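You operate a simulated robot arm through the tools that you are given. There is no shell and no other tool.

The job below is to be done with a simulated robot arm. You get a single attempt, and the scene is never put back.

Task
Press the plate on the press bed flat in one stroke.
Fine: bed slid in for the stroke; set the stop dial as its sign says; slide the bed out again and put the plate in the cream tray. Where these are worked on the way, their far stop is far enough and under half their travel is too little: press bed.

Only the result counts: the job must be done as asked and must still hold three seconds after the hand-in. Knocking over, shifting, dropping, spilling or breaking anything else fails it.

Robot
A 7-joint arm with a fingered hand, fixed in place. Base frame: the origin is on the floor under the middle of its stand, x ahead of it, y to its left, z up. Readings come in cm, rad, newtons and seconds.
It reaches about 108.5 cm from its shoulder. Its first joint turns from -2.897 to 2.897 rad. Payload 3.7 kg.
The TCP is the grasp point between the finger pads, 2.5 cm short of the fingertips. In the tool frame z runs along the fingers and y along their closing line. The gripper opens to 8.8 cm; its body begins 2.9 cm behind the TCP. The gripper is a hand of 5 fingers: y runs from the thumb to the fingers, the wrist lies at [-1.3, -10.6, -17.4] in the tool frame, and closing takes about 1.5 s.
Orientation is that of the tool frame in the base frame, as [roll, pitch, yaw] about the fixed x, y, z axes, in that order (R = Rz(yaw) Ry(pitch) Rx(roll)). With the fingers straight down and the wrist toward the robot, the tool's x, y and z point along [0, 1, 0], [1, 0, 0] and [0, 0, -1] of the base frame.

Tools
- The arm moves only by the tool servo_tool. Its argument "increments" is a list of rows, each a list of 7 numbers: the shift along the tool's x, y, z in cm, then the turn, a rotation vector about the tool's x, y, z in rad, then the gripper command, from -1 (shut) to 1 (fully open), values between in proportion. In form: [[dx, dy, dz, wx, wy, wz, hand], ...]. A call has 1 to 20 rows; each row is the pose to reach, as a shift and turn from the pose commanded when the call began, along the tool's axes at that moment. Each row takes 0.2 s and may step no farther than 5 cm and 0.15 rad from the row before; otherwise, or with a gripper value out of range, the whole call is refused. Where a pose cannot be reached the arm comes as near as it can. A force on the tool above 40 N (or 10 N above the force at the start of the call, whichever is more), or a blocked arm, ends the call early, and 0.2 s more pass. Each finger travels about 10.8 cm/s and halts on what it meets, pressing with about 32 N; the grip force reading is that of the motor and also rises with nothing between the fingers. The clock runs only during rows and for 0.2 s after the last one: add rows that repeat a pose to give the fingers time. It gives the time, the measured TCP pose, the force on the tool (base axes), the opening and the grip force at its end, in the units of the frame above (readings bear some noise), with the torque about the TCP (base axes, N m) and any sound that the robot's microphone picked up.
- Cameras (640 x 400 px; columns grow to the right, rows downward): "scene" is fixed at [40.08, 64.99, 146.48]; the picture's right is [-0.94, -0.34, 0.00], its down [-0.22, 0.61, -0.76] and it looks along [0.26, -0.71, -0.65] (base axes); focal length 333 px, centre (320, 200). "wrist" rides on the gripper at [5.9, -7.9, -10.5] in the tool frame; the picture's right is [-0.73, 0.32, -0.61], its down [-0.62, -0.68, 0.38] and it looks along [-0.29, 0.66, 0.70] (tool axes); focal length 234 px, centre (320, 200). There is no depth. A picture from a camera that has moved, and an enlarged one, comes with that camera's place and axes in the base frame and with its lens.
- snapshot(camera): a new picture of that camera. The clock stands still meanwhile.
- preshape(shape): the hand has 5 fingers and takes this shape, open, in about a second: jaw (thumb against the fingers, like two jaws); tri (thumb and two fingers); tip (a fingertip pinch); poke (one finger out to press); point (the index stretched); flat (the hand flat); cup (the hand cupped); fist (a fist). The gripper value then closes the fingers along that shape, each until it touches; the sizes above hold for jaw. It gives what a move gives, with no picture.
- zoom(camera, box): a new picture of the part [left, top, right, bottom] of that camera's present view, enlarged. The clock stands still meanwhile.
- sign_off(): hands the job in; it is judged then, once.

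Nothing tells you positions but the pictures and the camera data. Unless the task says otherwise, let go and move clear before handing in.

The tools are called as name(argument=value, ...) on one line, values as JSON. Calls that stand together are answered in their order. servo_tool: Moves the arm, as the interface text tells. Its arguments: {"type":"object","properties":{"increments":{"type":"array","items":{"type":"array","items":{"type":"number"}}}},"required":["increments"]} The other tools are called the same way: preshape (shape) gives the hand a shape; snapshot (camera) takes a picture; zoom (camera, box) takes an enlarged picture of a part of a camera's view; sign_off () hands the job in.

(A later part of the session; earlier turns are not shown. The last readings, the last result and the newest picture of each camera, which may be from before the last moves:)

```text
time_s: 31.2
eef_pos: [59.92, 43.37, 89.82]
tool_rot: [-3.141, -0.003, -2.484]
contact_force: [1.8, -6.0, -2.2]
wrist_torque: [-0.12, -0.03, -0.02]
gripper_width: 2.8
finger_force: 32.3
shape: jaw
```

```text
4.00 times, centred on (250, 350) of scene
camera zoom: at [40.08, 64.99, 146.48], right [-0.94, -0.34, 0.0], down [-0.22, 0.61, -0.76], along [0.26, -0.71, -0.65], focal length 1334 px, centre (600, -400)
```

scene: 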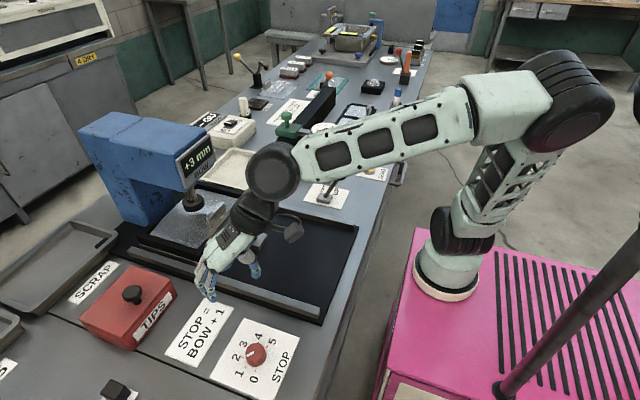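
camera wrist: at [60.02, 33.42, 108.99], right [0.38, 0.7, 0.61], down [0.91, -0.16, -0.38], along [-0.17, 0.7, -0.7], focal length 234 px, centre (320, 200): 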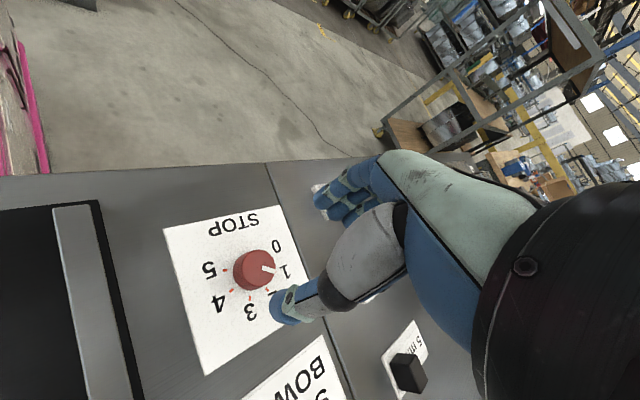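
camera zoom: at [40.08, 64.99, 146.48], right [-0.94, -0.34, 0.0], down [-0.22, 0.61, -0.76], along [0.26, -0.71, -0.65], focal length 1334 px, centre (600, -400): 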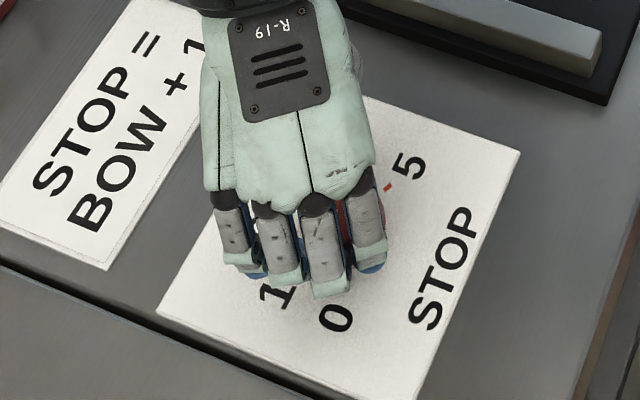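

Gripped again. I'm turning clockwise by about 1.2 rad, staying clear of the limit.

servo_tool(increments=[[0, 0, 0, 0, 0, 0.1, -0.6], [0, 0, 0, 0, 0, 0.21, -0.6], [0, 0, 0, 0, 0, 0.32, -0.6], [0, 0, 0, 0, 0, 0.43, -0.6], [0, 0, 0, 0, 0, 0.54, -0.6], [0, 0, 0, 0, 0, 0.65, -0.6], [0, 0, 0, 0, 0, 0.76, -0.6], [0, 0, 0, 0, 0, 0.87, -0.6], [0, 0, 0, 0, 0, 0.98, -0.6], [0, 0, 0, 0, 0, 1.09, -0.6], [0, 0, 0, 0, 0, 1.2, -0.6], [0, 0, 0, 0, 0, 1.2, -0.6]])

zoom(camera="wrist", box=[200, 150, 400, 310])

zoom(camera="scene", box=[190, 300, 310, 400])

```text
time_s: 33.8
eef_pos: [61.65, 42.1, 90.65]
tool_rot: [3.128, -0.01, 2.563]
contact_force: [3.5, -0.4, 11.0]
wrist_torque: [0.15, -0.05, -0.03]
gripper_width: 1.81
finger_force: 31.9
shape: jaw
```

```text
2.50 times, centred on (300, 230) of wrist
camera zoom: at [52.28, 38.53, 101.23], right [0.79, -0.14, 0.6], down [0.15, -0.91, -0.4], along [0.6, 0.4, -0.69], focal length 585 px, centre (370, 125)
```

zoom: 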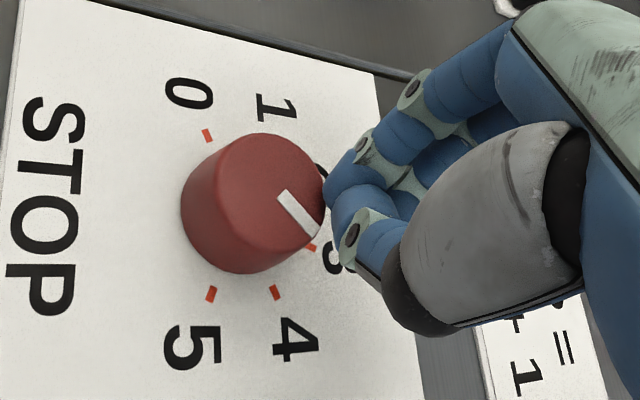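

```text
4.00 times, centred on (250, 350) of scene
camera zoom: at [40.08, 64.99, 146.48], right [-0.94, -0.34, 0.0], down [-0.22, 0.61, -0.76], along [0.26, -0.71, -0.65], focal length 1334 px, centre (600, -400)
```

zoom: 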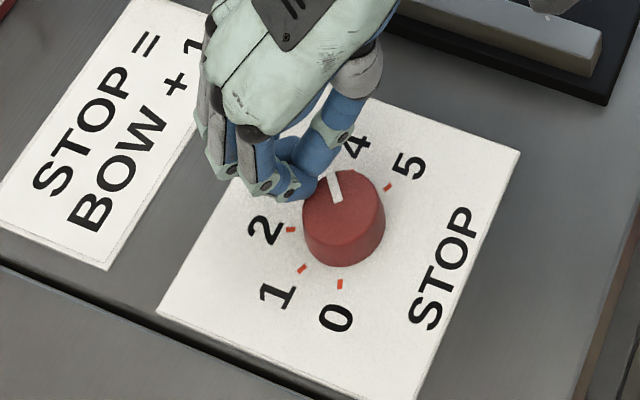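

The hand squeezed off the knob near the end, and the pointer is now around 3. I'll lift, then look closely at the dial before the last turn.

servo_tool(increments=[[0, 0, -1, 0, 0, 0, -0.6], [0, 0, -3, 0, 0, 0, -0.6], [0, 0, -5, 0, 0, 0, -0.3], [-1, -1, -8, 0, 0, 0, 0.1], [-3, -3, -10, 0, 0, 0, 0.3], [-6, -5, -11, 0, 0, 0, 0.3], [-6, -5, -11, 0, 0, 0, 0.3]])

zoom(camera="scene", box=[216, 320, 296, 400])

snapshot(camera="wrist")

```text
time_s: 35.4
eef_pos: [62.44, 35.95, 100.99]
tool_rot: [-3.141, -0.003, 2.598]
contact_force: [-0.7, 0.1, -0.6]
wrist_torque: [0.01, 0.03, 0.02]
gripper_width: 5.71
finger_force: 0.0
shape: jaw
```

```text
5.00 times, centred on (256, 360) of scene
camera zoom: at [40.08, 64.99, 146.48], right [-0.94, -0.34, 0.0], down [-0.22, 0.61, -0.76], along [0.26, -0.71, -0.65], focal length 1667 px, centre (640, -600)
```

zoom: 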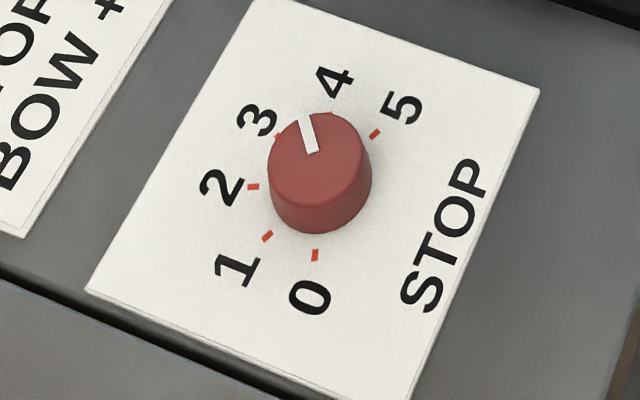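

```text
taken
camera wrist: at [53.2, 32.27, 111.55], right [0.79, -0.1, 0.61], down [0.18, -0.91, -0.38], along [0.59, 0.41, -0.7], focal length 234 px, centre (320, 200)
```

wrist: 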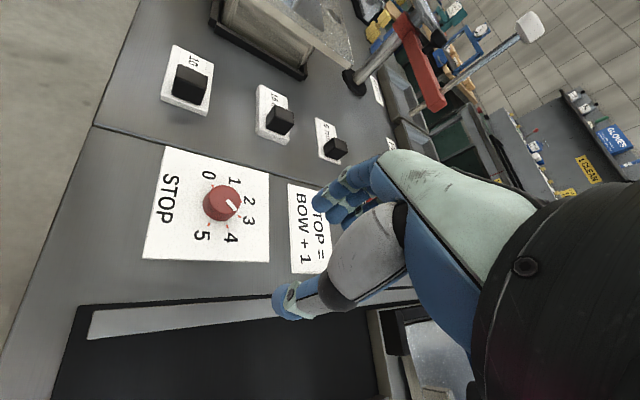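

zoom(camera="wrist", box=[170, 150, 290, 260])

```text
3.64 times, centred on (230, 205) of wrist
camera zoom: at [53.2, 32.27, 111.55], right [0.79, -0.1, 0.61], down [0.18, -0.91, -0.38], along [0.59, 0.41, -0.7], focal length 852 px, centre (647, 182)
```

zoom: 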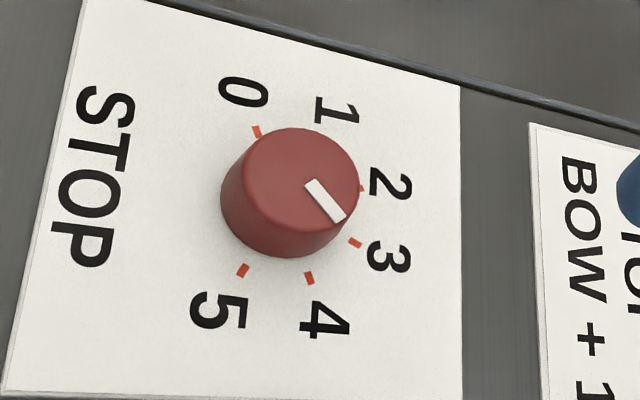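

The pointer reads about 3.5, so roughly 0.4–0.5 of a division is left (about 20° clockwise). I'll grip again, a little lower and better centred.

servo_tool(increments=[[1.5, 1.28, 0, 0, 0, -0.12, 0.45], [3.0, 2.56, 0, 0, 0, -0.24, 0.45], [4.5, 3.84, 0, 0, 0, -0.36, 0.45], [6.01, 5.13, 0, 0, 0, -0.48, 0.45], [6.01, 5.13, 1.5, 0, 0, -0.5, 0.45], [6.01, 5.13, 3.5, 0, 0, -0.5, 0.45], [6.01, 5.13, 5.5, 0, 0, -0.5, 0.45], [6.01, 5.13, 7.5, 0, 0, -0.5, 0.45], [6.01, 5.13, 9.5, 0, 0, -0.5, 0.45], [6.01, 5.13, 10.6, 0, 0, -0.5, 0.45], [6.01, 5.13, 11.5, 0, 0, -0.5, 0.45], [6.01, 5.13, 11.5, 0, 0, -0.5, 0.45]])

zoom(camera="wrist", box=[200, 150, 400, 310])

zoom(camera="scene", box=[190, 300, 310, 400])

```text
time_s: 38.0
eef_pos: [59.97, 43.39, 89.62]
tool_rot: [3.141, 0.0, 3.099]
contact_force: [-1.0, 0.8, 0.3]
wrist_torque: [-0.05, -0.02, 0.0]
gripper_width: 6.34
finger_force: 0.0
shape: jaw
```

```text
2.50 times, centred on (300, 230) of wrist
camera zoom: at [53.57, 35.78, 100.12], right [0.74, 0.29, 0.61], down [0.59, -0.71, -0.38], along [0.32, 0.64, -0.7], focal length 585 px, centre (370, 125)
```

zoom: 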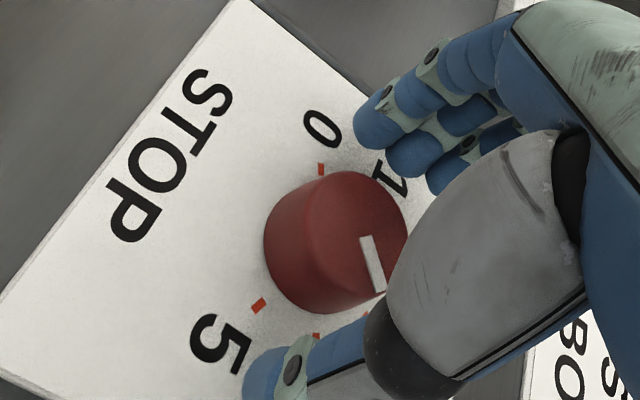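

```text
4.00 times, centred on (250, 350) of scene
camera zoom: at [40.08, 64.99, 146.48], right [-0.94, -0.34, 0.0], down [-0.22, 0.61, -0.76], along [0.26, -0.71, -0.65], focal length 1334 px, centre (600, -400)
```

zoom: 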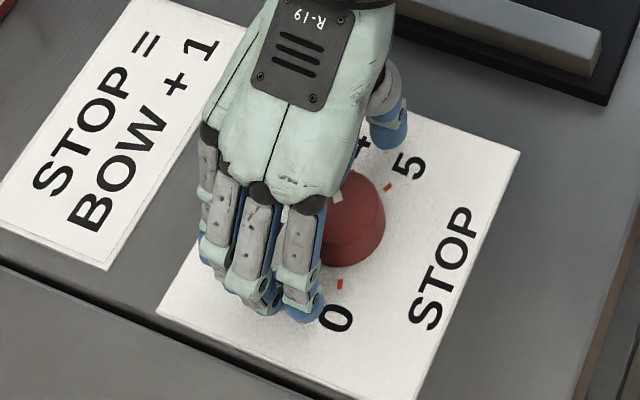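

servo_tool(increments=[[0, 0, 0, 0, 0, 0, 0.1], [0, 0, 0, 0, 0, 0, -0.2], [0, 0, 0, 0, 0, 0, -0.5], [0, 0, 0, 0, 0, 0, -0.6], [0, 0, 0, 0, 0, 0, -0.6], [0, 0, 0, 0, 0, 0, -0.6], [0, 0, 0, 0, 0, 0.1, -0.6], [0, 0, 0, 0, 0, 0.2, -0.6], [0, 0, 0, 0, 0, 0.3, -0.6], [0, 0, 0, 0, 0, 0.36, -0.6], [0, 0, 0, 0, 0, 0.36, -0.6]])

zoom(camera="wrist", box=[200, 150, 400, 310])

zoom(camera="scene", box=[216, 320, 296, 400])

```text
time_s: 40.4
eef_pos: [60.0, 43.32, 89.5]
tool_rot: [-3.141, 0.0, 2.738]
contact_force: [-4.8, -8.9, -0.4]
wrist_torque: [-0.15, 0.13, 0.04]
gripper_width: 2.77
finger_force: 32.5
shape: jaw
```

```text
2.50 times, centred on (300, 230) of wrist
camera zoom: at [51.28, 38.48, 100.11], right [0.79, 0.01, 0.61], down [0.31, -0.87, -0.38], along [0.52, 0.49, -0.7], focal length 585 px, centre (370, 125)
```

zoom: 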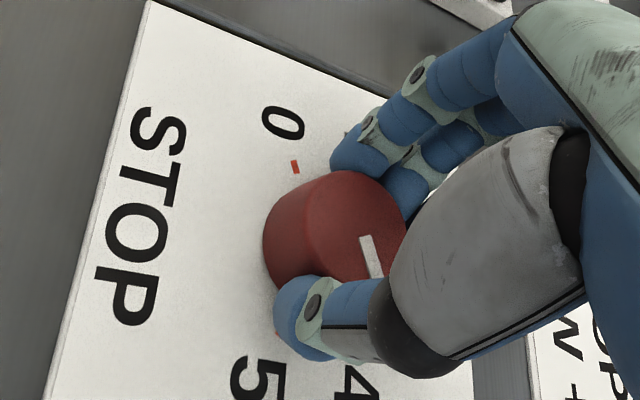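

```text
5.00 times, centred on (256, 360) of scene
camera zoom: at [40.08, 64.99, 146.48], right [-0.94, -0.34, 0.0], down [-0.22, 0.61, -0.76], along [0.26, -0.71, -0.65], focal length 1667 px, centre (640, -600)
```

zoom: 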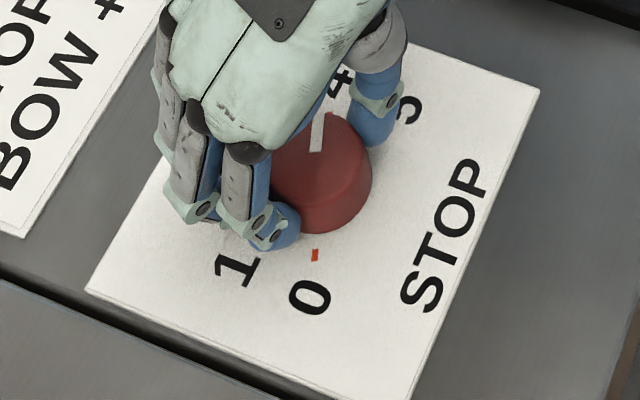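

The pointer now seems to aim right at 4. I'll release, lift clear, and check from both cameras.

servo_tool(increments=[[0, 0, 0, 0, 0, 0, -0.2], [0, 0, 0, 0, 0, 0, 0.2], [0, 0, 0, 0, 0, 0, 0.45], [0, 0, 0, 0, 0, 0, 0.45], [0, 0, 0, 0, 0, 0, 0.45], [0, 0, -1.5, 0, 0, 0, 0.45], [0, 0, -3.5, 0, 0, 0, 0.45], [0, 0, -6, 0, 0, 0, 0.45], [-1, -1, -9, 0, 0, 0, 0.45], [-3, -3, -11, 0, 0, 0, 0.45], [-5, -5, -12, 0, 0, 0, 0.45], [-5, -5, -12, 0, 0, 0, 0.45]])

zoom(camera="scene", box=[216, 320, 296, 400])

snapshot(camera="wrist")

```text
time_s: 43.0
eef_pos: [62.67, 36.81, 101.6]
tool_rot: [3.14, 0.001, 2.739]
contact_force: [0.2, 0.1, -0.1]
wrist_torque: [-0.03, 0.03, -0.03]
gripper_width: 6.35
finger_force: 0.1
shape: jaw
```

```text
5.00 times, centred on (256, 360) of scene
camera zoom: at [40.08, 64.99, 146.48], right [-0.94, -0.34, 0.0], down [-0.22, 0.61, -0.76], along [0.26, -0.71, -0.65], focal length 1667 px, centre (640, -600)
```

zoom: 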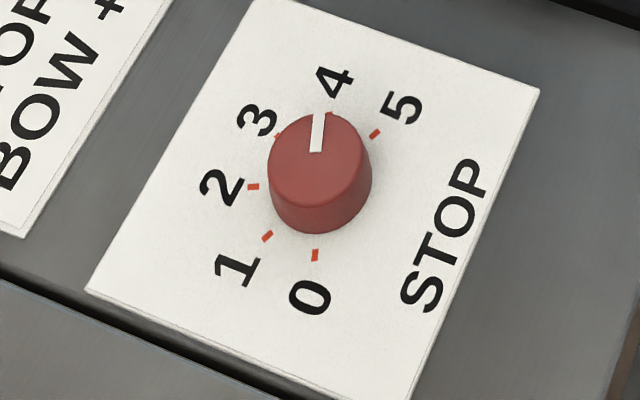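

```text
taken
camera wrist: at [54.01, 31.9, 112.19], right [0.8, 0.01, 0.61], down [0.31, -0.87, -0.38], along [0.52, 0.49, -0.7], focal length 234 px, centre (320, 200)
```

wrist: 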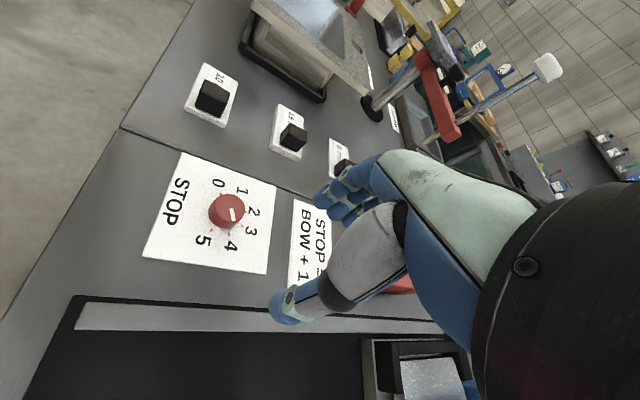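

zoom(camera="scene", box=[236, 330, 276, 370])

zoom(camera="wrist", box=[190, 170, 270, 260])

```text
10.00 times, centred on (256, 350) of scene
camera zoom: at [40.08, 64.99, 146.48], right [-0.94, -0.34, 0.0], down [-0.22, 0.61, -0.76], along [0.26, -0.71, -0.65], focal length 3334 px, centre (960, -1300)
```

zoom: 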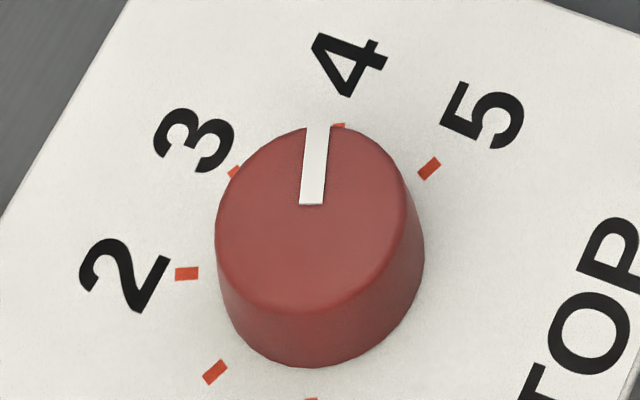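

```text
4.44 times, centred on (230, 215) of wrist
camera zoom: at [54.01, 31.9, 112.19], right [0.8, 0.01, 0.61], down [0.31, -0.87, -0.38], along [0.52, 0.49, -0.7], focal length 1041 px, centre (720, 133)
```

zoom: 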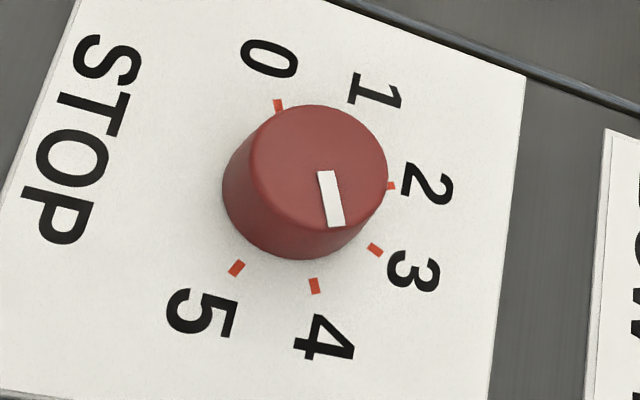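

The stop dial reads 4 within measurement. Next is the lever: its ball is at about (58.6, -1.4, 96), tilted toward the robot (UP), with DOWN on the +x side. I'm moving above it.

servo_tool(increments=[[-1.0, -3.7, -0.44, 0, 0, 0.117, 0.45], [-2.0, -7.4, -0.88, 0, 0, 0.234, 0.45], [-3.0, -11.1, -1.32, 0, 0, 0.351, 0.45], [-4.1, -14.8, -1.76, 0, 0, 0.468, 0.45], [-5.1, -18.5, -2.2, 0, 0, 0.585, 0.45], [-6.1, -22.2, -2.64, 0, 0, 0.702, 0.45], [-7.1, -25.9, -3.08, 0, 0, 0.819, 0.45], [-8.2, -29.6, -3.5, 0, 0, 0.936, 0.45], [-9.2, -33.3, -4, 0, 0, 1.053, 0.45], [-10.2, -37.2, -4.4, 0, 0, 1.17, 0.45], [-10.2, -37.2, -4.4, 0, 0, 1.17, 0.45]])

snapshot(camera="wrist")

snapshot(camera="scene")

```text
time_s: 45.4
eef_pos: [57.32, -1.4, 106.08]
tool_rot: [-3.139, -0.001, 1.569]
contact_force: [-0.2, 0.0, -0.4]
wrist_torque: [0.01, 0.0, 0.02]
gripper_width: 6.34
finger_force: 0.0
shape: jaw
```

```text
taken
camera wrist: at [49.24, 4.61, 116.52], right [0.32, -0.73, 0.61], down [-0.68, -0.62, -0.38], along [0.66, -0.29, -0.7], focal length 234 px, centre (320, 200)
```

wrist: 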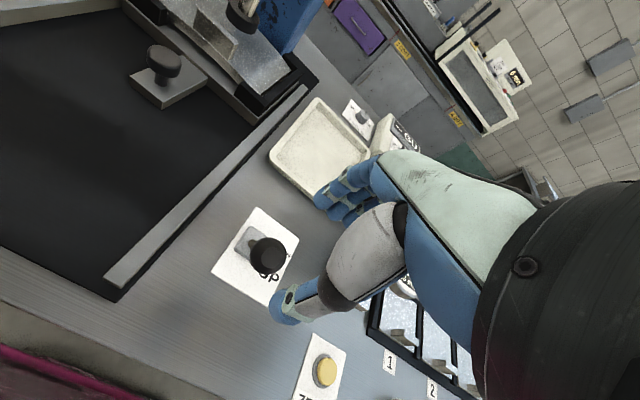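

```text
taken
```

scene: 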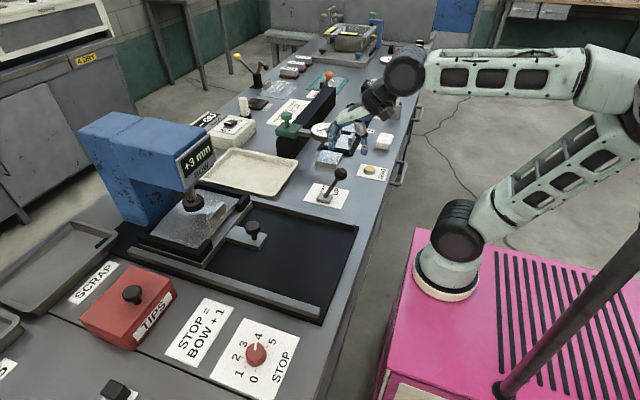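

Ball confirmed at about (58.8, -1.5, 96). I'm descending with the open hand straddling it.

servo_tool(increments=[[-0.1, 0.7, 1.5, 0, 0, 0, 0.45], [-0.1, 1.45, 3, 0, 0, 0, 0.45], [-0.1, 1.45, 5, 0, 0, 0, 0.45], [-0.1, 1.45, 7, 0, 0, 0, 0.45], [-0.1, 1.45, 8.5, 0, 0, 0, 0.45], [-0.1, 1.45, 9.7, 0, 0, 0, 0.45], [-0.1, 1.45, 9.7, 0, 0, 0, 0.45]])

snapshot(camera="wrist")

zoom(camera="scene", box=[290, 120, 410, 220])

```text
time_s: 47.0
eef_pos: [58.98, -1.55, 96.17]
tool_rot: [3.141, -0.002, 1.569]
contact_force: [0.1, 0.5, 0.0]
wrist_torque: [-0.03, 0.02, 0.01]
gripper_width: 6.37
finger_force: 0.1
shape: jaw
```

```text
taken
camera wrist: at [50.8, 4.34, 106.65], right [0.32, -0.73, 0.61], down [-0.68, -0.62, -0.38], along [0.66, -0.29, -0.7], focal length 234 px, centre (320, 200)
```

wrist: 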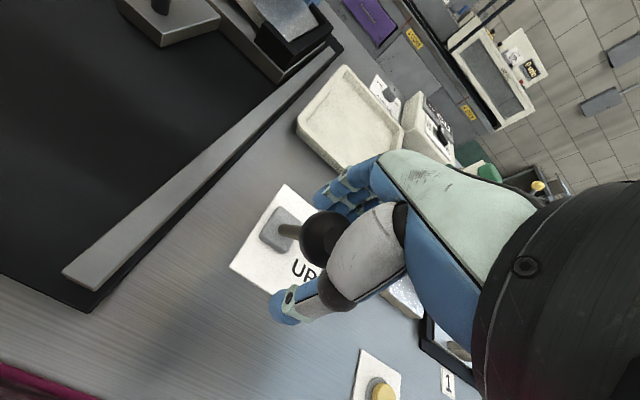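

```text
4.00 times, centred on (350, 170) of scene
camera zoom: at [40.08, 64.99, 146.48], right [-0.94, -0.34, 0.0], down [-0.22, 0.61, -0.76], along [0.26, -0.71, -0.65], focal length 1334 px, centre (200, 320)
```

zoom: 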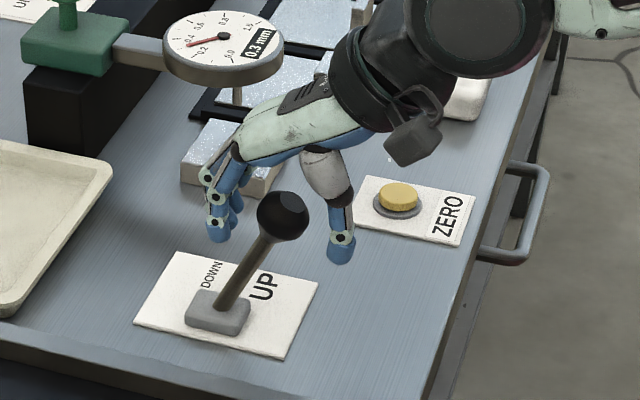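

The ball sits between thumb and fingers. I'll close loosely around it and push the lever toward DOWN (+x) in one go.

servo_tool(increments=[[0, 0, 0, 0, 0, 0, 0.1], [0, 0, 0, 0, 0, 0, -0.15], [0, 0, 0, 0, 0, 0, -0.15], [0, 0.8, -0.2, 0, 0, 0, -0.15], [0, 1.6, -0.45, 0, 0, 0, -0.15], [0, 2.4, -0.65, 0, 0, 0, -0.15], [0, 3.2, -0.8, 0, 0, 0, -0.15], [0, 4.0, -0.9, 0, 0, 0, -0.15], [0, 4.8, -0.9, 0, 0, 0, -0.15], [0, 5.6, -0.85, 0, 0, 0, -0.15], [0, 6.4, -0.7, 0, 0, 0, -0.15], [0, 7.2, -0.5, 0, 0, 0, -0.15], [0, 8.0, -0.25, 0, 0, 0, -0.15], [0, 8.8, 0, 0, 0, 0, -0.15], [0, 9.6, 0.3, 0, 0, 0, -0.15]])

snapshot(camera="scene")

zoom(camera="scene", box=[290, 120, 410, 220])

```text
time_s: 50.2
eef_pos: [68.42, -1.34, 96.1]
tool_rot: [-3.141, 0.002, 1.569]
contact_force: [-4.3, 0.8, 5.1]
wrist_torque: [-0.01, 0.26, -0.01]
gripper_width: 4.33
finger_force: 0.0
shape: jaw
```

```text
taken
```

scene: 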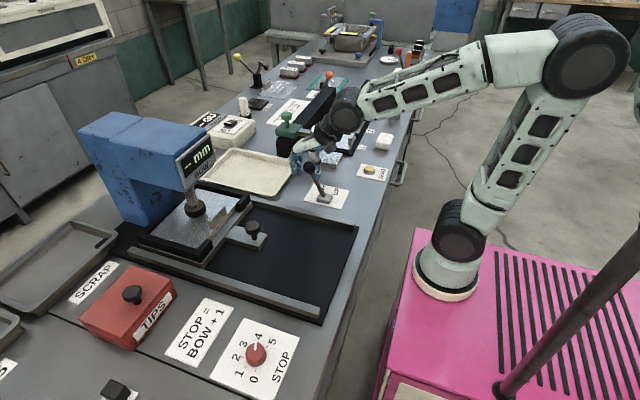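

```text
4.00 times, centred on (350, 170) of scene
camera zoom: at [40.08, 64.99, 146.48], right [-0.94, -0.34, 0.0], down [-0.22, 0.61, -0.76], along [0.26, -0.71, -0.65], focal length 1334 px, centre (200, 320)
```

zoom: 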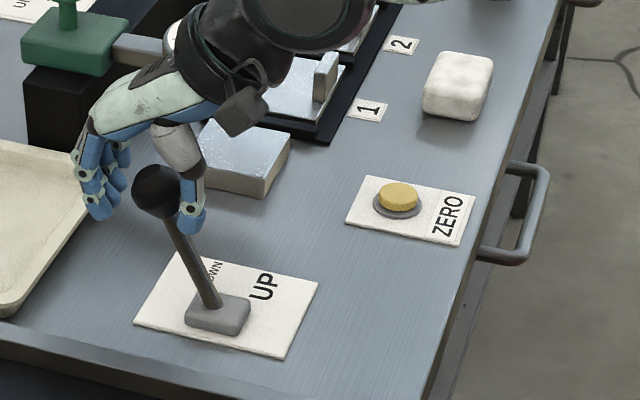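

zoom(camera="scene", box=[130, 120, 270, 270])

snapshot(camera="wrist")

```text
2.67 times, centred on (200, 195) of scene
camera zoom: at [40.08, 64.99, 146.48], right [-0.94, -0.34, 0.0], down [-0.22, 0.61, -0.76], along [0.26, -0.71, -0.65], focal length 889 px, centre (640, 213)
```

zoom: 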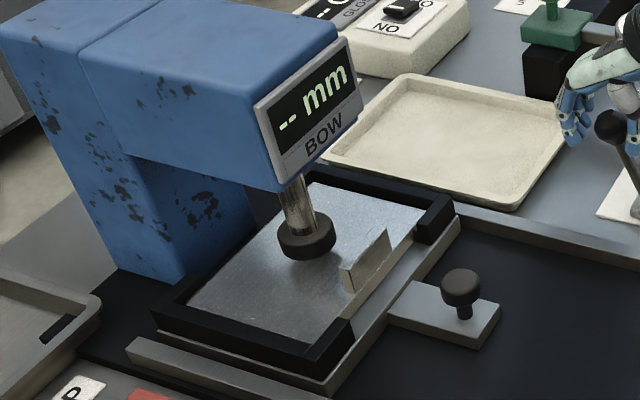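

```text
taken
camera wrist: at [60.38, 4.53, 106.53], right [0.32, -0.73, 0.61], down [-0.68, -0.62, -0.38], along [0.66, -0.29, -0.7], focal length 234 px, centre (320, 200)
```

wrist: 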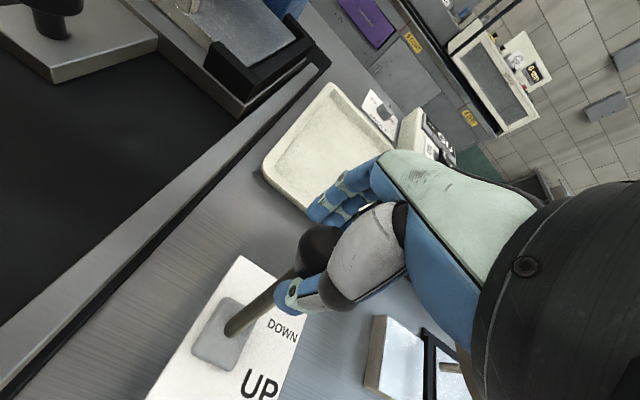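

The ram is down on the plate and the lever is tilted to the DOWN side. A small extra push will confirm it's at its stop.

servo_tool(increments=[[0, 0.4, 0.1, 0, 0, 0, -0.15], [0, 0.8, 0.2, 0, 0, 0, -0.15], [0, 1.1, 0.3, 0, 0, 0, -0.15], [0, 1.1, 0.3, 0, 0, 0, -0.15]])

zoom(camera="scene", box=[290, 120, 410, 220])

zoom(camera="scene", box=[130, 120, 270, 270])

```text
time_s: 51.2
eef_pos: [69.4, -1.48, 95.7]
tool_rot: [3.142, -0.002, 1.569]
contact_force: [-24.4, 1.4, 19.6]
wrist_torque: [0.02, 0.74, -0.02]
gripper_width: 5.18
finger_force: 0.0
shape: jaw
```

```text
4.00 times, centred on (350, 170) of scene
camera zoom: at [40.08, 64.99, 146.48], right [-0.94, -0.34, 0.0], down [-0.22, 0.61, -0.76], along [0.26, -0.71, -0.65], focal length 1334 px, centre (200, 320)
```

zoom: 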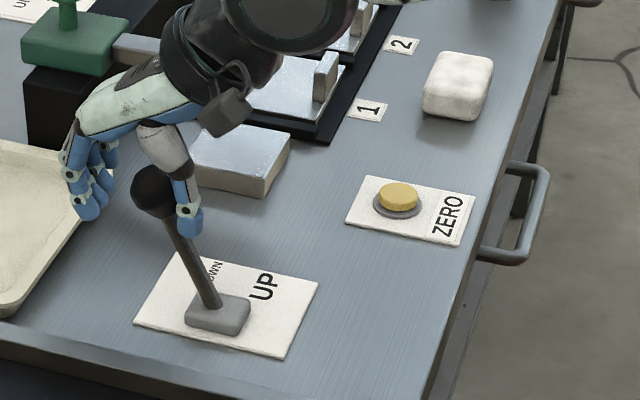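

```text
2.67 times, centred on (200, 195) of scene
camera zoom: at [40.08, 64.99, 146.48], right [-0.94, -0.34, 0.0], down [-0.22, 0.61, -0.76], along [0.26, -0.71, -0.65], focal length 889 px, centre (640, 213)
```

zoom: 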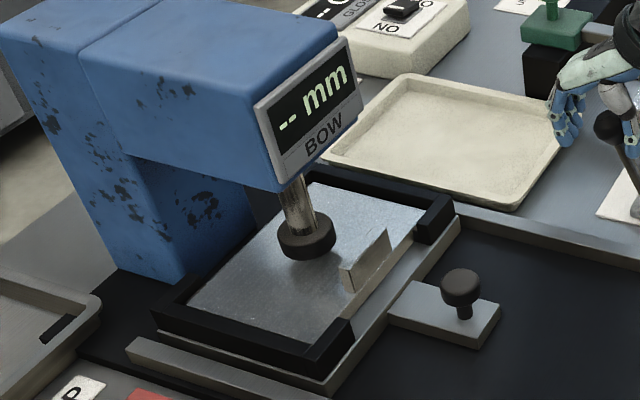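

The lever is firmly at its DOWN stop. Now I'll return it to UP with one pull back, so the ram lifts.

servo_tool(increments=[[0, -0.8, 0, 0, 0, 0, -0.15], [0, -1.6, -0.1, 0, 0, 0, -0.15], [0, -2.4, -0.4, 0, 0, 0, -0.15], [0, -3.2, -0.7, 0, 0, 0, -0.15], [0, -4.0, -0.95, 0, 0, 0, -0.15], [0, -4.8, -1.1, 0, 0, 0, -0.15], [0, -5.6, -1.2, 0, 0, 0, -0.15], [0, -6.4, -1.2, 0, 0, 0, -0.15], [0, -7.2, -1.1, 0, 0, 0, -0.15], [0, -8.0, -1.0, 0, 0, 0, -0.15], [0, -8.8, -0.8, 0, 0, 0, -0.15], [0, -9.6, -0.6, 0, 0, 0, -0.15], [0, -10.4, -0.3, 0, 0, 0, -0.15], [0, -11.2, 0, 0, 0, 0, -0.15], [0, -11.6, 0.1, 0, 0, 0, -0.15]])

zoom(camera="scene", box=[290, 120, 410, 220])

zoom(camera="scene", box=[130, 120, 270, 270])

```text
time_s: 54.4
eef_pos: [57.95, -1.41, 95.62]
tool_rot: [3.141, -0.001, 1.569]
contact_force: [3.7, 0.5, 3.1]
wrist_torque: [-0.02, -0.13, 0.03]
gripper_width: 4.0
finger_force: 0.1
shape: jaw
```

```text
4.00 times, centred on (350, 170) of scene
camera zoom: at [40.08, 64.99, 146.48], right [-0.94, -0.34, 0.0], down [-0.22, 0.61, -0.76], along [0.26, -0.71, -0.65], focal length 1334 px, centre (200, 320)
```

zoom: 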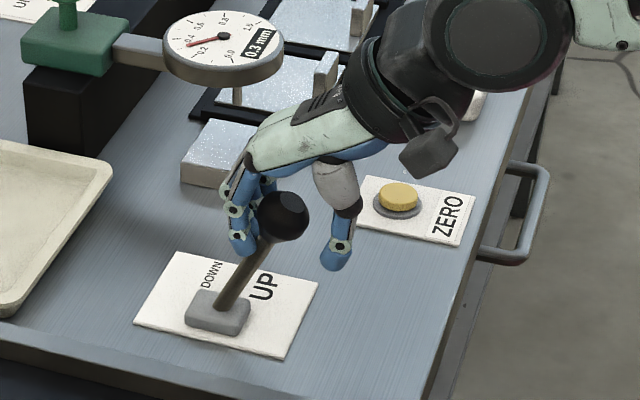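

```text
2.67 times, centred on (200, 195) of scene
camera zoom: at [40.08, 64.99, 146.48], right [-0.94, -0.34, 0.0], down [-0.22, 0.61, -0.76], along [0.26, -0.71, -0.65], focal length 889 px, centre (640, 213)
```

zoom: 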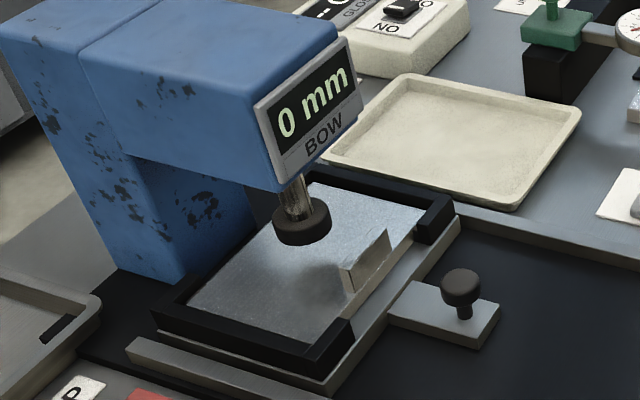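

The bow now reads 0 mm and the lever is back at UP. I'll release it, rise, and go back to the bed knob at about (73.2, 20).

servo_tool(increments=[[0, 0, 0, 0, 0, 0, 0.2], [0, 0.4, 0, 0, 0, 0, 0.5], [0, 0.7, 0, 0, 0, 0, 0.5], [0, 0.7, -1.5, 0, 0, 0, 0.5], [0, 0.7, -4, 0, 0, 0, 0.5], [0, 0.7, -7, 0, 0, 0, 0.5], [0, 0.7, -10, 0, 0, 0, 0.5], [0, 0.7, -10, 0, 0, 0, 0.5]])

zoom(camera="scene", box=[290, 120, 410, 220])

```text
time_s: 56.2
eef_pos: [58.64, -1.31, 105.5]
tool_rot: [-3.141, 0.0, 1.569]
contact_force: [0.0, 0.2, 0.4]
wrist_torque: [-0.02, -0.01, 0.0]
gripper_width: 6.56
finger_force: 0.2
shape: jaw
```

```text
4.00 times, centred on (350, 170) of scene
camera zoom: at [40.08, 64.99, 146.48], right [-0.94, -0.34, 0.0], down [-0.22, 0.61, -0.76], along [0.26, -0.71, -0.65], focal length 1334 px, centre (200, 320)
```

zoom: 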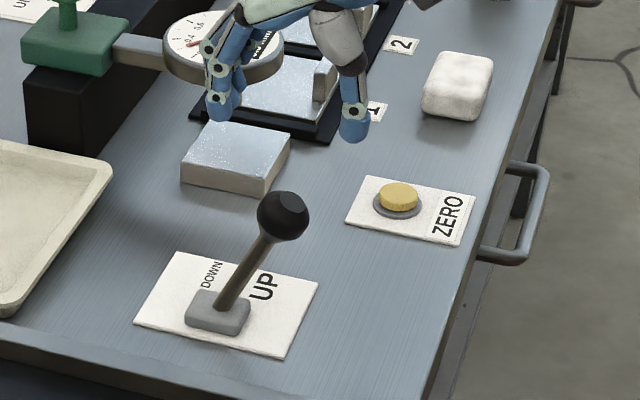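

servo_tool(increments=[[3, 2.1, 0, 0, 0, 0, 0.45], [6, 4.2, 0, 0, 0, 0, 0.45], [9, 6.2, 0, 0, 0, 0, 0.45], [12, 8.3, 0, 0, 0, 0, 0.45], [15, 10.3, 0, 0, 0, 0, 0.45], [18, 12.4, 0, 0, 0, 0, 0.45], [20.3, 13.8, 0.5, 0, 0, 0, 0.45], [21.3, 14.4, 2.5, 0, 0, 0, 0.45], [21.3, 14.4, 5, 0, 0, 0, 0.45], [21.3, 14.4, 7.5, 0, 0, 0, 0.45], [21.3, 14.4, 9.5, 0, 0, 0, 0.45], [21.3, 14.4, 10.5, 0, 0, 0, 0.45], [21.3, 14.4, 10.5, 0, 0, 0, 0.45]])

zoom(camera="wrist", box=[200, 130, 440, 330])

zoom(camera="scene", box=[200, 160, 320, 280])

```text
time_s: 59.0
eef_pos: [72.98, 19.86, 94.95]
tool_rot: [-3.14, 0.0, 1.568]
contact_force: [0.4, 0.4, -1.2]
wrist_torque: [0.0, -0.03, -0.02]
gripper_width: 6.4
finger_force: 0.1
shape: jaw
```

```text
2.00 times, centred on (320, 230) of wrist
camera zoom: at [64.97, 25.72, 105.54], right [0.32, -0.73, 0.61], down [-0.68, -0.62, -0.38], along [0.66, -0.29, -0.7], focal length 468 px, centre (320, 140)
```

zoom: 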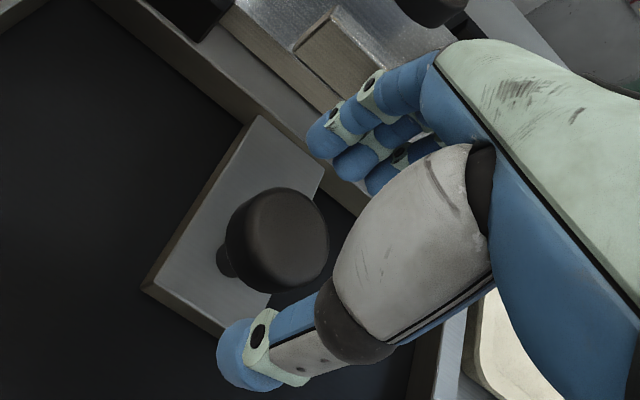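

```text
3.33 times, centred on (260, 220) of scene
camera zoom: at [40.08, 64.99, 146.48], right [-0.94, -0.34, 0.0], down [-0.22, 0.61, -0.76], along [0.26, -0.71, -0.65], focal length 1111 px, centre (520, 133)
```

zoom: 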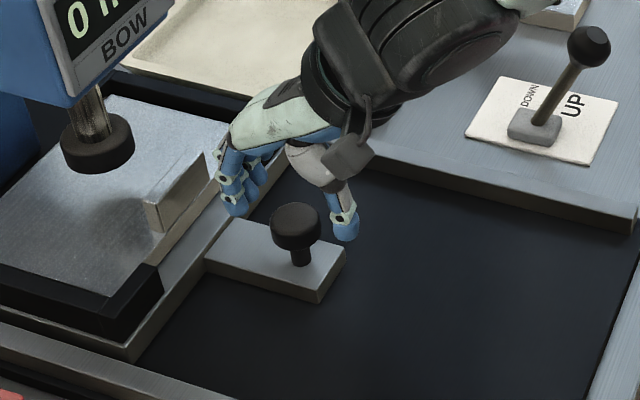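

servo_tool(increments=[[0.1, 0.1, 1.2, 0, 0, 0, 0.45], [0.1, 0.1, 2.4, 0, 0, 0, 0.45], [0.1, 0.1, 3.4, 0, 0, 0, 0.45], [0.1, 0.1, 3.4, 0, 0, 0, 0.45], [0.1, 0.1, 3.4, 0, 0, 0, 0.0], [0.1, 0.1, 3.4, 0, 0, 0, -0.4], [0.1, 0.1, 3.4, 0, 0, 0, -0.7], [0.1, 0.1, 3.4, 0, 0, 0, -0.7], [0.1, 0.1, 3.4, 0, 0, 0, -0.7]])

zoom(camera="scene", box=[200, 160, 320, 280])

```text
time_s: 61.0
eef_pos: [73.17, 19.88, 91.6]
tool_rot: [-3.138, 0.002, 1.568]
contact_force: [-14.8, -3.3, -15.4]
wrist_torque: [-0.05, -0.25, 0.04]
gripper_width: 1.87
finger_force: 31.9
shape: jaw
```

```text
3.33 times, centred on (260, 220) of scene
camera zoom: at [40.08, 64.99, 146.48], right [-0.94, -0.34, 0.0], down [-0.22, 0.61, -0.76], along [0.26, -0.71, -0.65], focal length 1111 px, centre (520, 133)
```

zoom: 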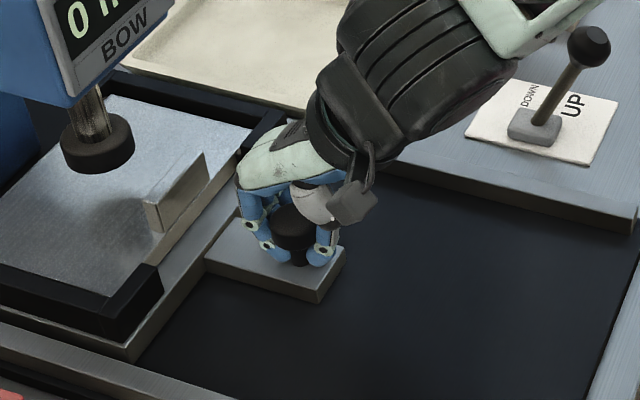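

The knob is gripped. I'll pull the bed straight out along -x to its start position.

servo_tool(increments=[[0, -0.6, 0, 0, 0, 0, -0.7], [0, -1.4, 0, 0, 0, 0, -0.7], [0, -2.4, 0, 0, 0, 0, -0.7], [0, -3.4, 0, 0, 0, 0, -0.7], [0, -4.4, 0, 0, 0, 0, -0.7], [0, -5.4, 0, 0, 0, 0, -0.7], [0, -6.4, 0, 0, 0, 0, -0.7], [0, -7.4, 0, 0, 0, 0, -0.7], [0, -8.4, 0, 0, 0, 0, -0.7], [0, -9.4, 0, 0, 0, 0, -0.7], [0, -10.4, 0, 0, 0, 0, -0.7], [0, -11.4, 0, 0, 0, 0, -0.7], [0, -12.4, 0, 0, 0, 0, -0.7], [0, -13.4, 0, 0, 0, 0, -0.7], [0, -14.4, 0, 0, 0, 0, -0.7], [0, -15.4, 0, 0, 0, 0, -0.7], [0, -16.4, 0, 0, 0, 0, -0.7]])

snapshot(camera="scene")

```text
time_s: 64.6
eef_pos: [56.66, 20.0, 91.54]
tool_rot: [-3.141, 0.001, 1.568]
contact_force: [1.0, -15.4, -17.6]
wrist_torque: [-0.18, -0.3, -0.05]
gripper_width: 1.66
finger_force: 31.4
shape: jaw
```

```text
taken
```

scene: 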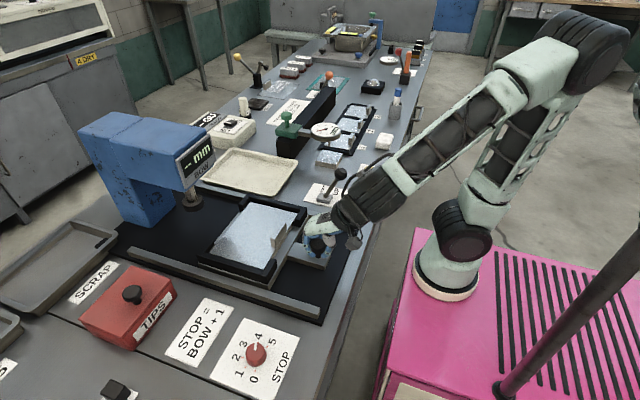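

servo_tool(increments=[[0, -0.6, 0, 0, 0, 0, -0.7], [0, -1.2, 0, 0, 0, 0, -0.7], [0, -1.8, 0, 0, 0, 0, -0.7], [0, -2.3, 0, 0, 0, 0, -0.7], [0, -2.7, 0, 0, 0, 0, -0.7], [0, -3.1, 0, 0, 0, 0, -0.7], [0, -3.4, 0, 0, 0, 0, -0.7]])

zoom(camera="scene", box=[180, 160, 380, 320])

```text
time_s: 66.2
eef_pos: [53.54, 19.91, 91.61]
tool_rot: [-3.139, 0.001, 1.568]
contact_force: [13.1, -17.9, -25.1]
wrist_torque: [-0.17, -0.28, -0.07]
gripper_width: 1.64
finger_force: 31.5
shape: jaw
```

```text
2.50 times, centred on (280, 240) of scene
camera zoom: at [40.08, 64.99, 146.48], right [-0.94, -0.34, 0.0], down [-0.22, 0.61, -0.76], along [0.26, -0.71, -0.65], focal length 834 px, centre (420, 100)
```

zoom: 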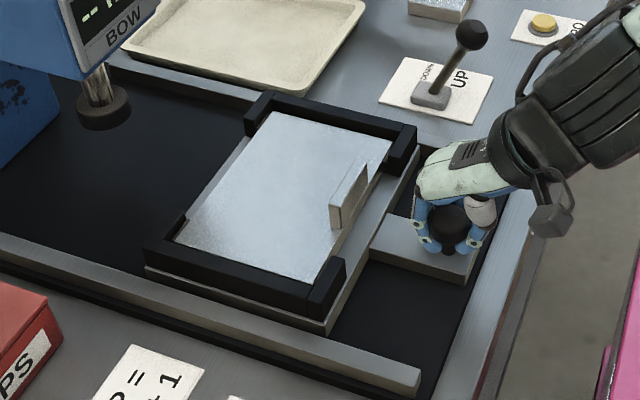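

The bed is back out against its stop. I'm releasing the knob and rising, then I'll locate the plate's tab.

servo_tool(increments=[[0, 0, 0, 0, 0, 0, -0.2], [0, 0, 0, 0, 0, 0, 0.3], [0, 0.3, 0, 0, 0, 0, 0.45], [0, 0.3, 0, 0, 0, 0, 0.45], [0, 0.3, -1, 0, 0, 0, 0.45], [0, 0.3, -3, 0, 0, 0, 0.45], [0, 0.3, -6, 0, 0, 0, 0.45], [0, 0.3, -9, 0, 0, 0, 0.45], [0, 0.3, -12, 0, 0, 0, 0.45], [0, 0.3, -12, 0, 0, 0, 0.45]])

zoom(camera="scene", box=[220, 190, 320, 270])

snapshot(camera="wrist")

```text
time_s: 68.4
eef_pos: [53.63, 20.2, 103.62]
tool_rot: [3.14, -0.001, 1.569]
contact_force: [0.2, -0.7, 0.2]
wrist_torque: [-0.01, 0.02, 0.0]
gripper_width: 6.33
finger_force: 0.1
shape: jaw
```

```text
5.00 times, centred on (270, 230) of scene
camera zoom: at [40.08, 64.99, 146.48], right [-0.94, -0.34, 0.0], down [-0.22, 0.61, -0.76], along [0.26, -0.71, -0.65], focal length 1667 px, centre (570, 50)
```

zoom: 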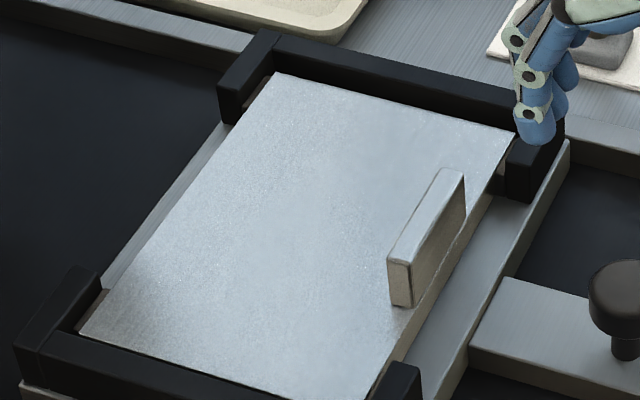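

```text
taken
camera wrist: at [45.59, 26.05, 114.16], right [0.32, -0.73, 0.61], down [-0.68, -0.62, -0.38], along [0.66, -0.29, -0.7], focal length 234 px, centre (320, 200)
```

wrist: 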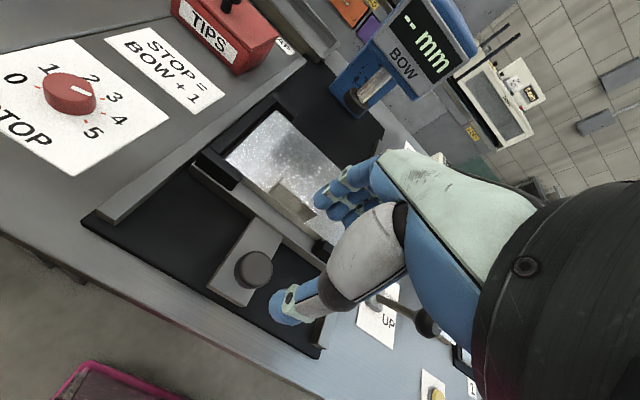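

zoom(camera="wrist", box=[210, 100, 370, 220])

```text
3.33 times, centred on (290, 160) of wrist
camera zoom: at [45.59, 26.05, 114.16], right [0.32, -0.73, 0.61], down [-0.68, -0.62, -0.38], along [0.66, -0.29, -0.7], focal length 781 px, centre (420, 333)
```

zoom: 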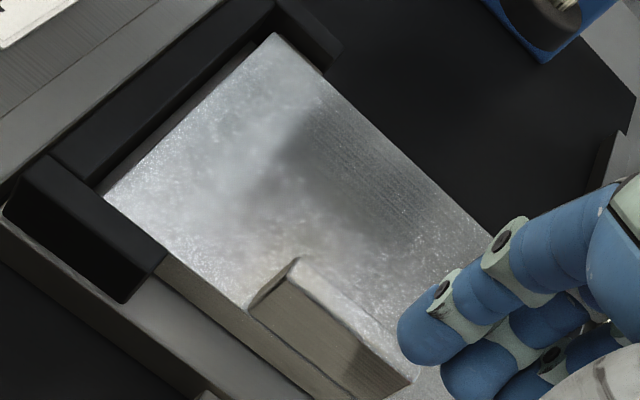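

The plate is now flat, with its tab at x≈62.6–63.6, y≈17.4–23.1 and top z≈94. The tray is longer along x, so the plate has to be turned 90° to lie in it. I'll look closely at the tray and its surroundings before testing that hand pose empty.

zoom(camera="scene", box=[180, 90, 360, 210])

servo_tool(increments=[[0, 0, -2, 0, 0, 0, 0.45], [-2, 0, -4, 0, 0, 0, 0.45], [-6, 0, -6, 0, 0, 0, 0.45], [-10, 0, -8, 0, 0, 0, 0.45], [-14, 1, -8, 0, 0, 0, 0.45], [-18, 2, -8, 0, 0, 0, 0.45], [-21, 3, -8, 0, 0, 0, 0.45], [-21, 3, -8, 0, 0, 0, 0.45]])

snapshot(camera="wrist")

```text
3.33 times, centred on (270, 150) of scene
camera zoom: at [40.08, 64.99, 146.48], right [-0.94, -0.34, 0.0], down [-0.22, 0.61, -0.76], along [0.26, -0.71, -0.65], focal length 1111 px, centre (487, 367)
```

zoom: 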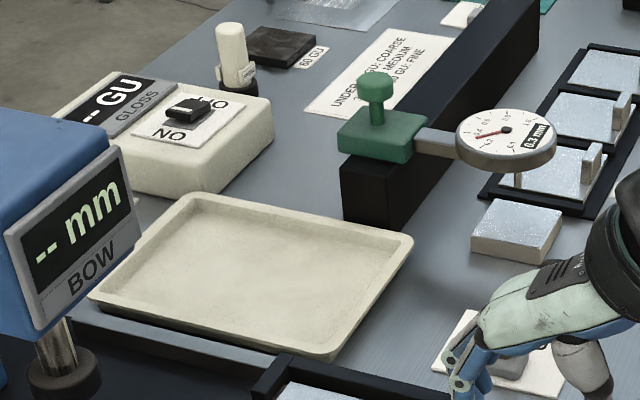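

```text
time_s: 70.2
eef_pos: [56.52, -1.19, 111.59]
tool_rot: [-3.141, 0.0, 1.569]
contact_force: [0.3, 0.3, -0.1]
wrist_torque: [0.04, 0.02, 0.0]
gripper_width: 6.34
finger_force: 0.1
shape: jaw
```

```text
taken
camera wrist: at [48.49, 4.68, 122.09], right [0.32, -0.73, 0.61], down [-0.68, -0.62, -0.38], along [0.66, -0.29, -0.7], focal length 234 px, centre (320, 200)
```

wrist: 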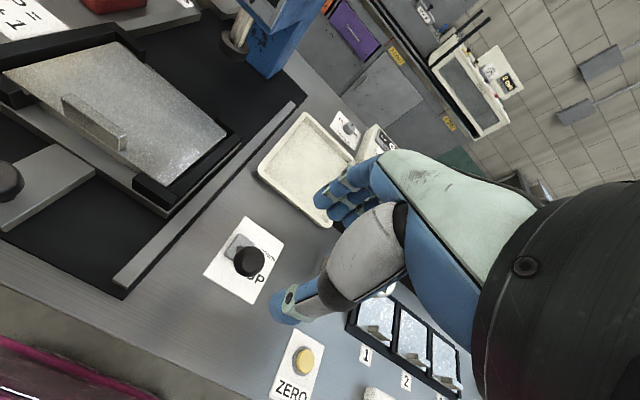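

The tray spans about x 76–100 and y -14.5 to 4. The plate (13×18 cm) therefore fits only with the tab end toward -y, which means hand yaw ≈ π. I'll test that pose empty and high above the tray first.

servo_tool(increments=[[-0.7, 2.6, -0.2, 0, 0, -0.13, 0.45], [-1.4, 5.2, -0.4, 0, 0, -0.26, 0.45], [-2.1, 7.8, -0.6, 0, 0, -0.39, 0.45], [-2.8, 10.4, -0.8, 0, 0, -0.52, 0.45], [-3.5, 13, -1, 0, 0, -0.65, 0.45], [-4.2, 15.6, -1.2, 0, 0, -0.78, 0.45], [-4.9, 18.2, -1.4, 0, 0, -0.91, 0.45], [-5.6, 20.8, -1.5, 0, 0, -1.04, 0.45], [-6.4, 23.4, -1.5, 0, 0, -1.17, 0.45], [-7.2, 26, -1.5, 0, 0, -1.3, 0.45], [-8, 28.7, -1.5, 0, 0, -1.43, 0.45], [-8.8, 31.5, -1.5, 0, 0, -1.57, 0.45], [-8.8, 31.5, -1.5, 0, 0, -1.57, 0.45]])

snapshot(camera="scene")

snapshot(camera="wrist")

```text
time_s: 73.0
eef_pos: [88.1, -9.97, 112.95]
tool_rot: [-3.141, -0.001, 3.14]
contact_force: [0.2, -0.4, 0.3]
wrist_torque: [0.02, 0.01, 0.0]
gripper_width: 6.35
finger_force: 0.1
shape: jaw
```

```text
taken
```

scene: 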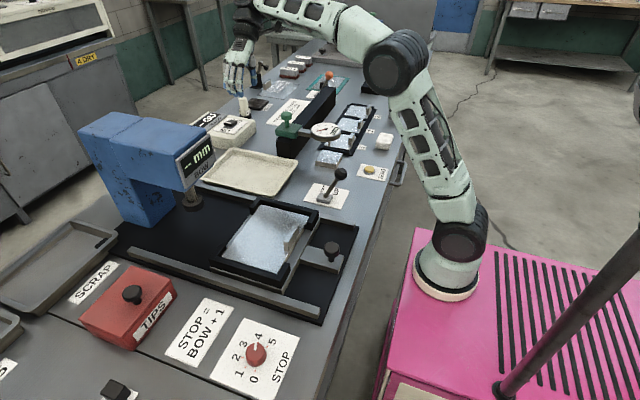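

```text
taken
camera wrist: at [82.08, -17.79, 123.61], right [0.73, 0.32, 0.61], down [0.62, -0.68, -0.38], along [0.29, 0.66, -0.7], focal length 234 px, centre (320, 200)
```

wrist: 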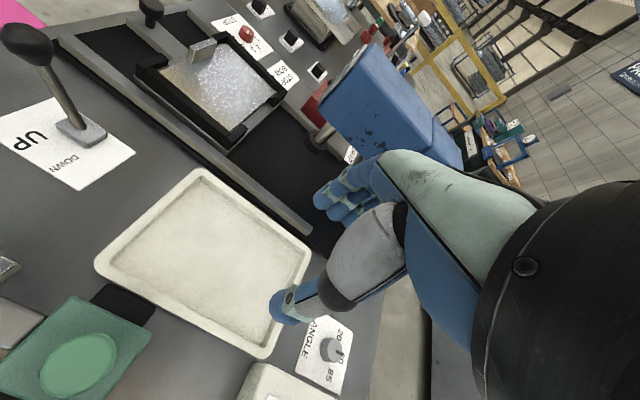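

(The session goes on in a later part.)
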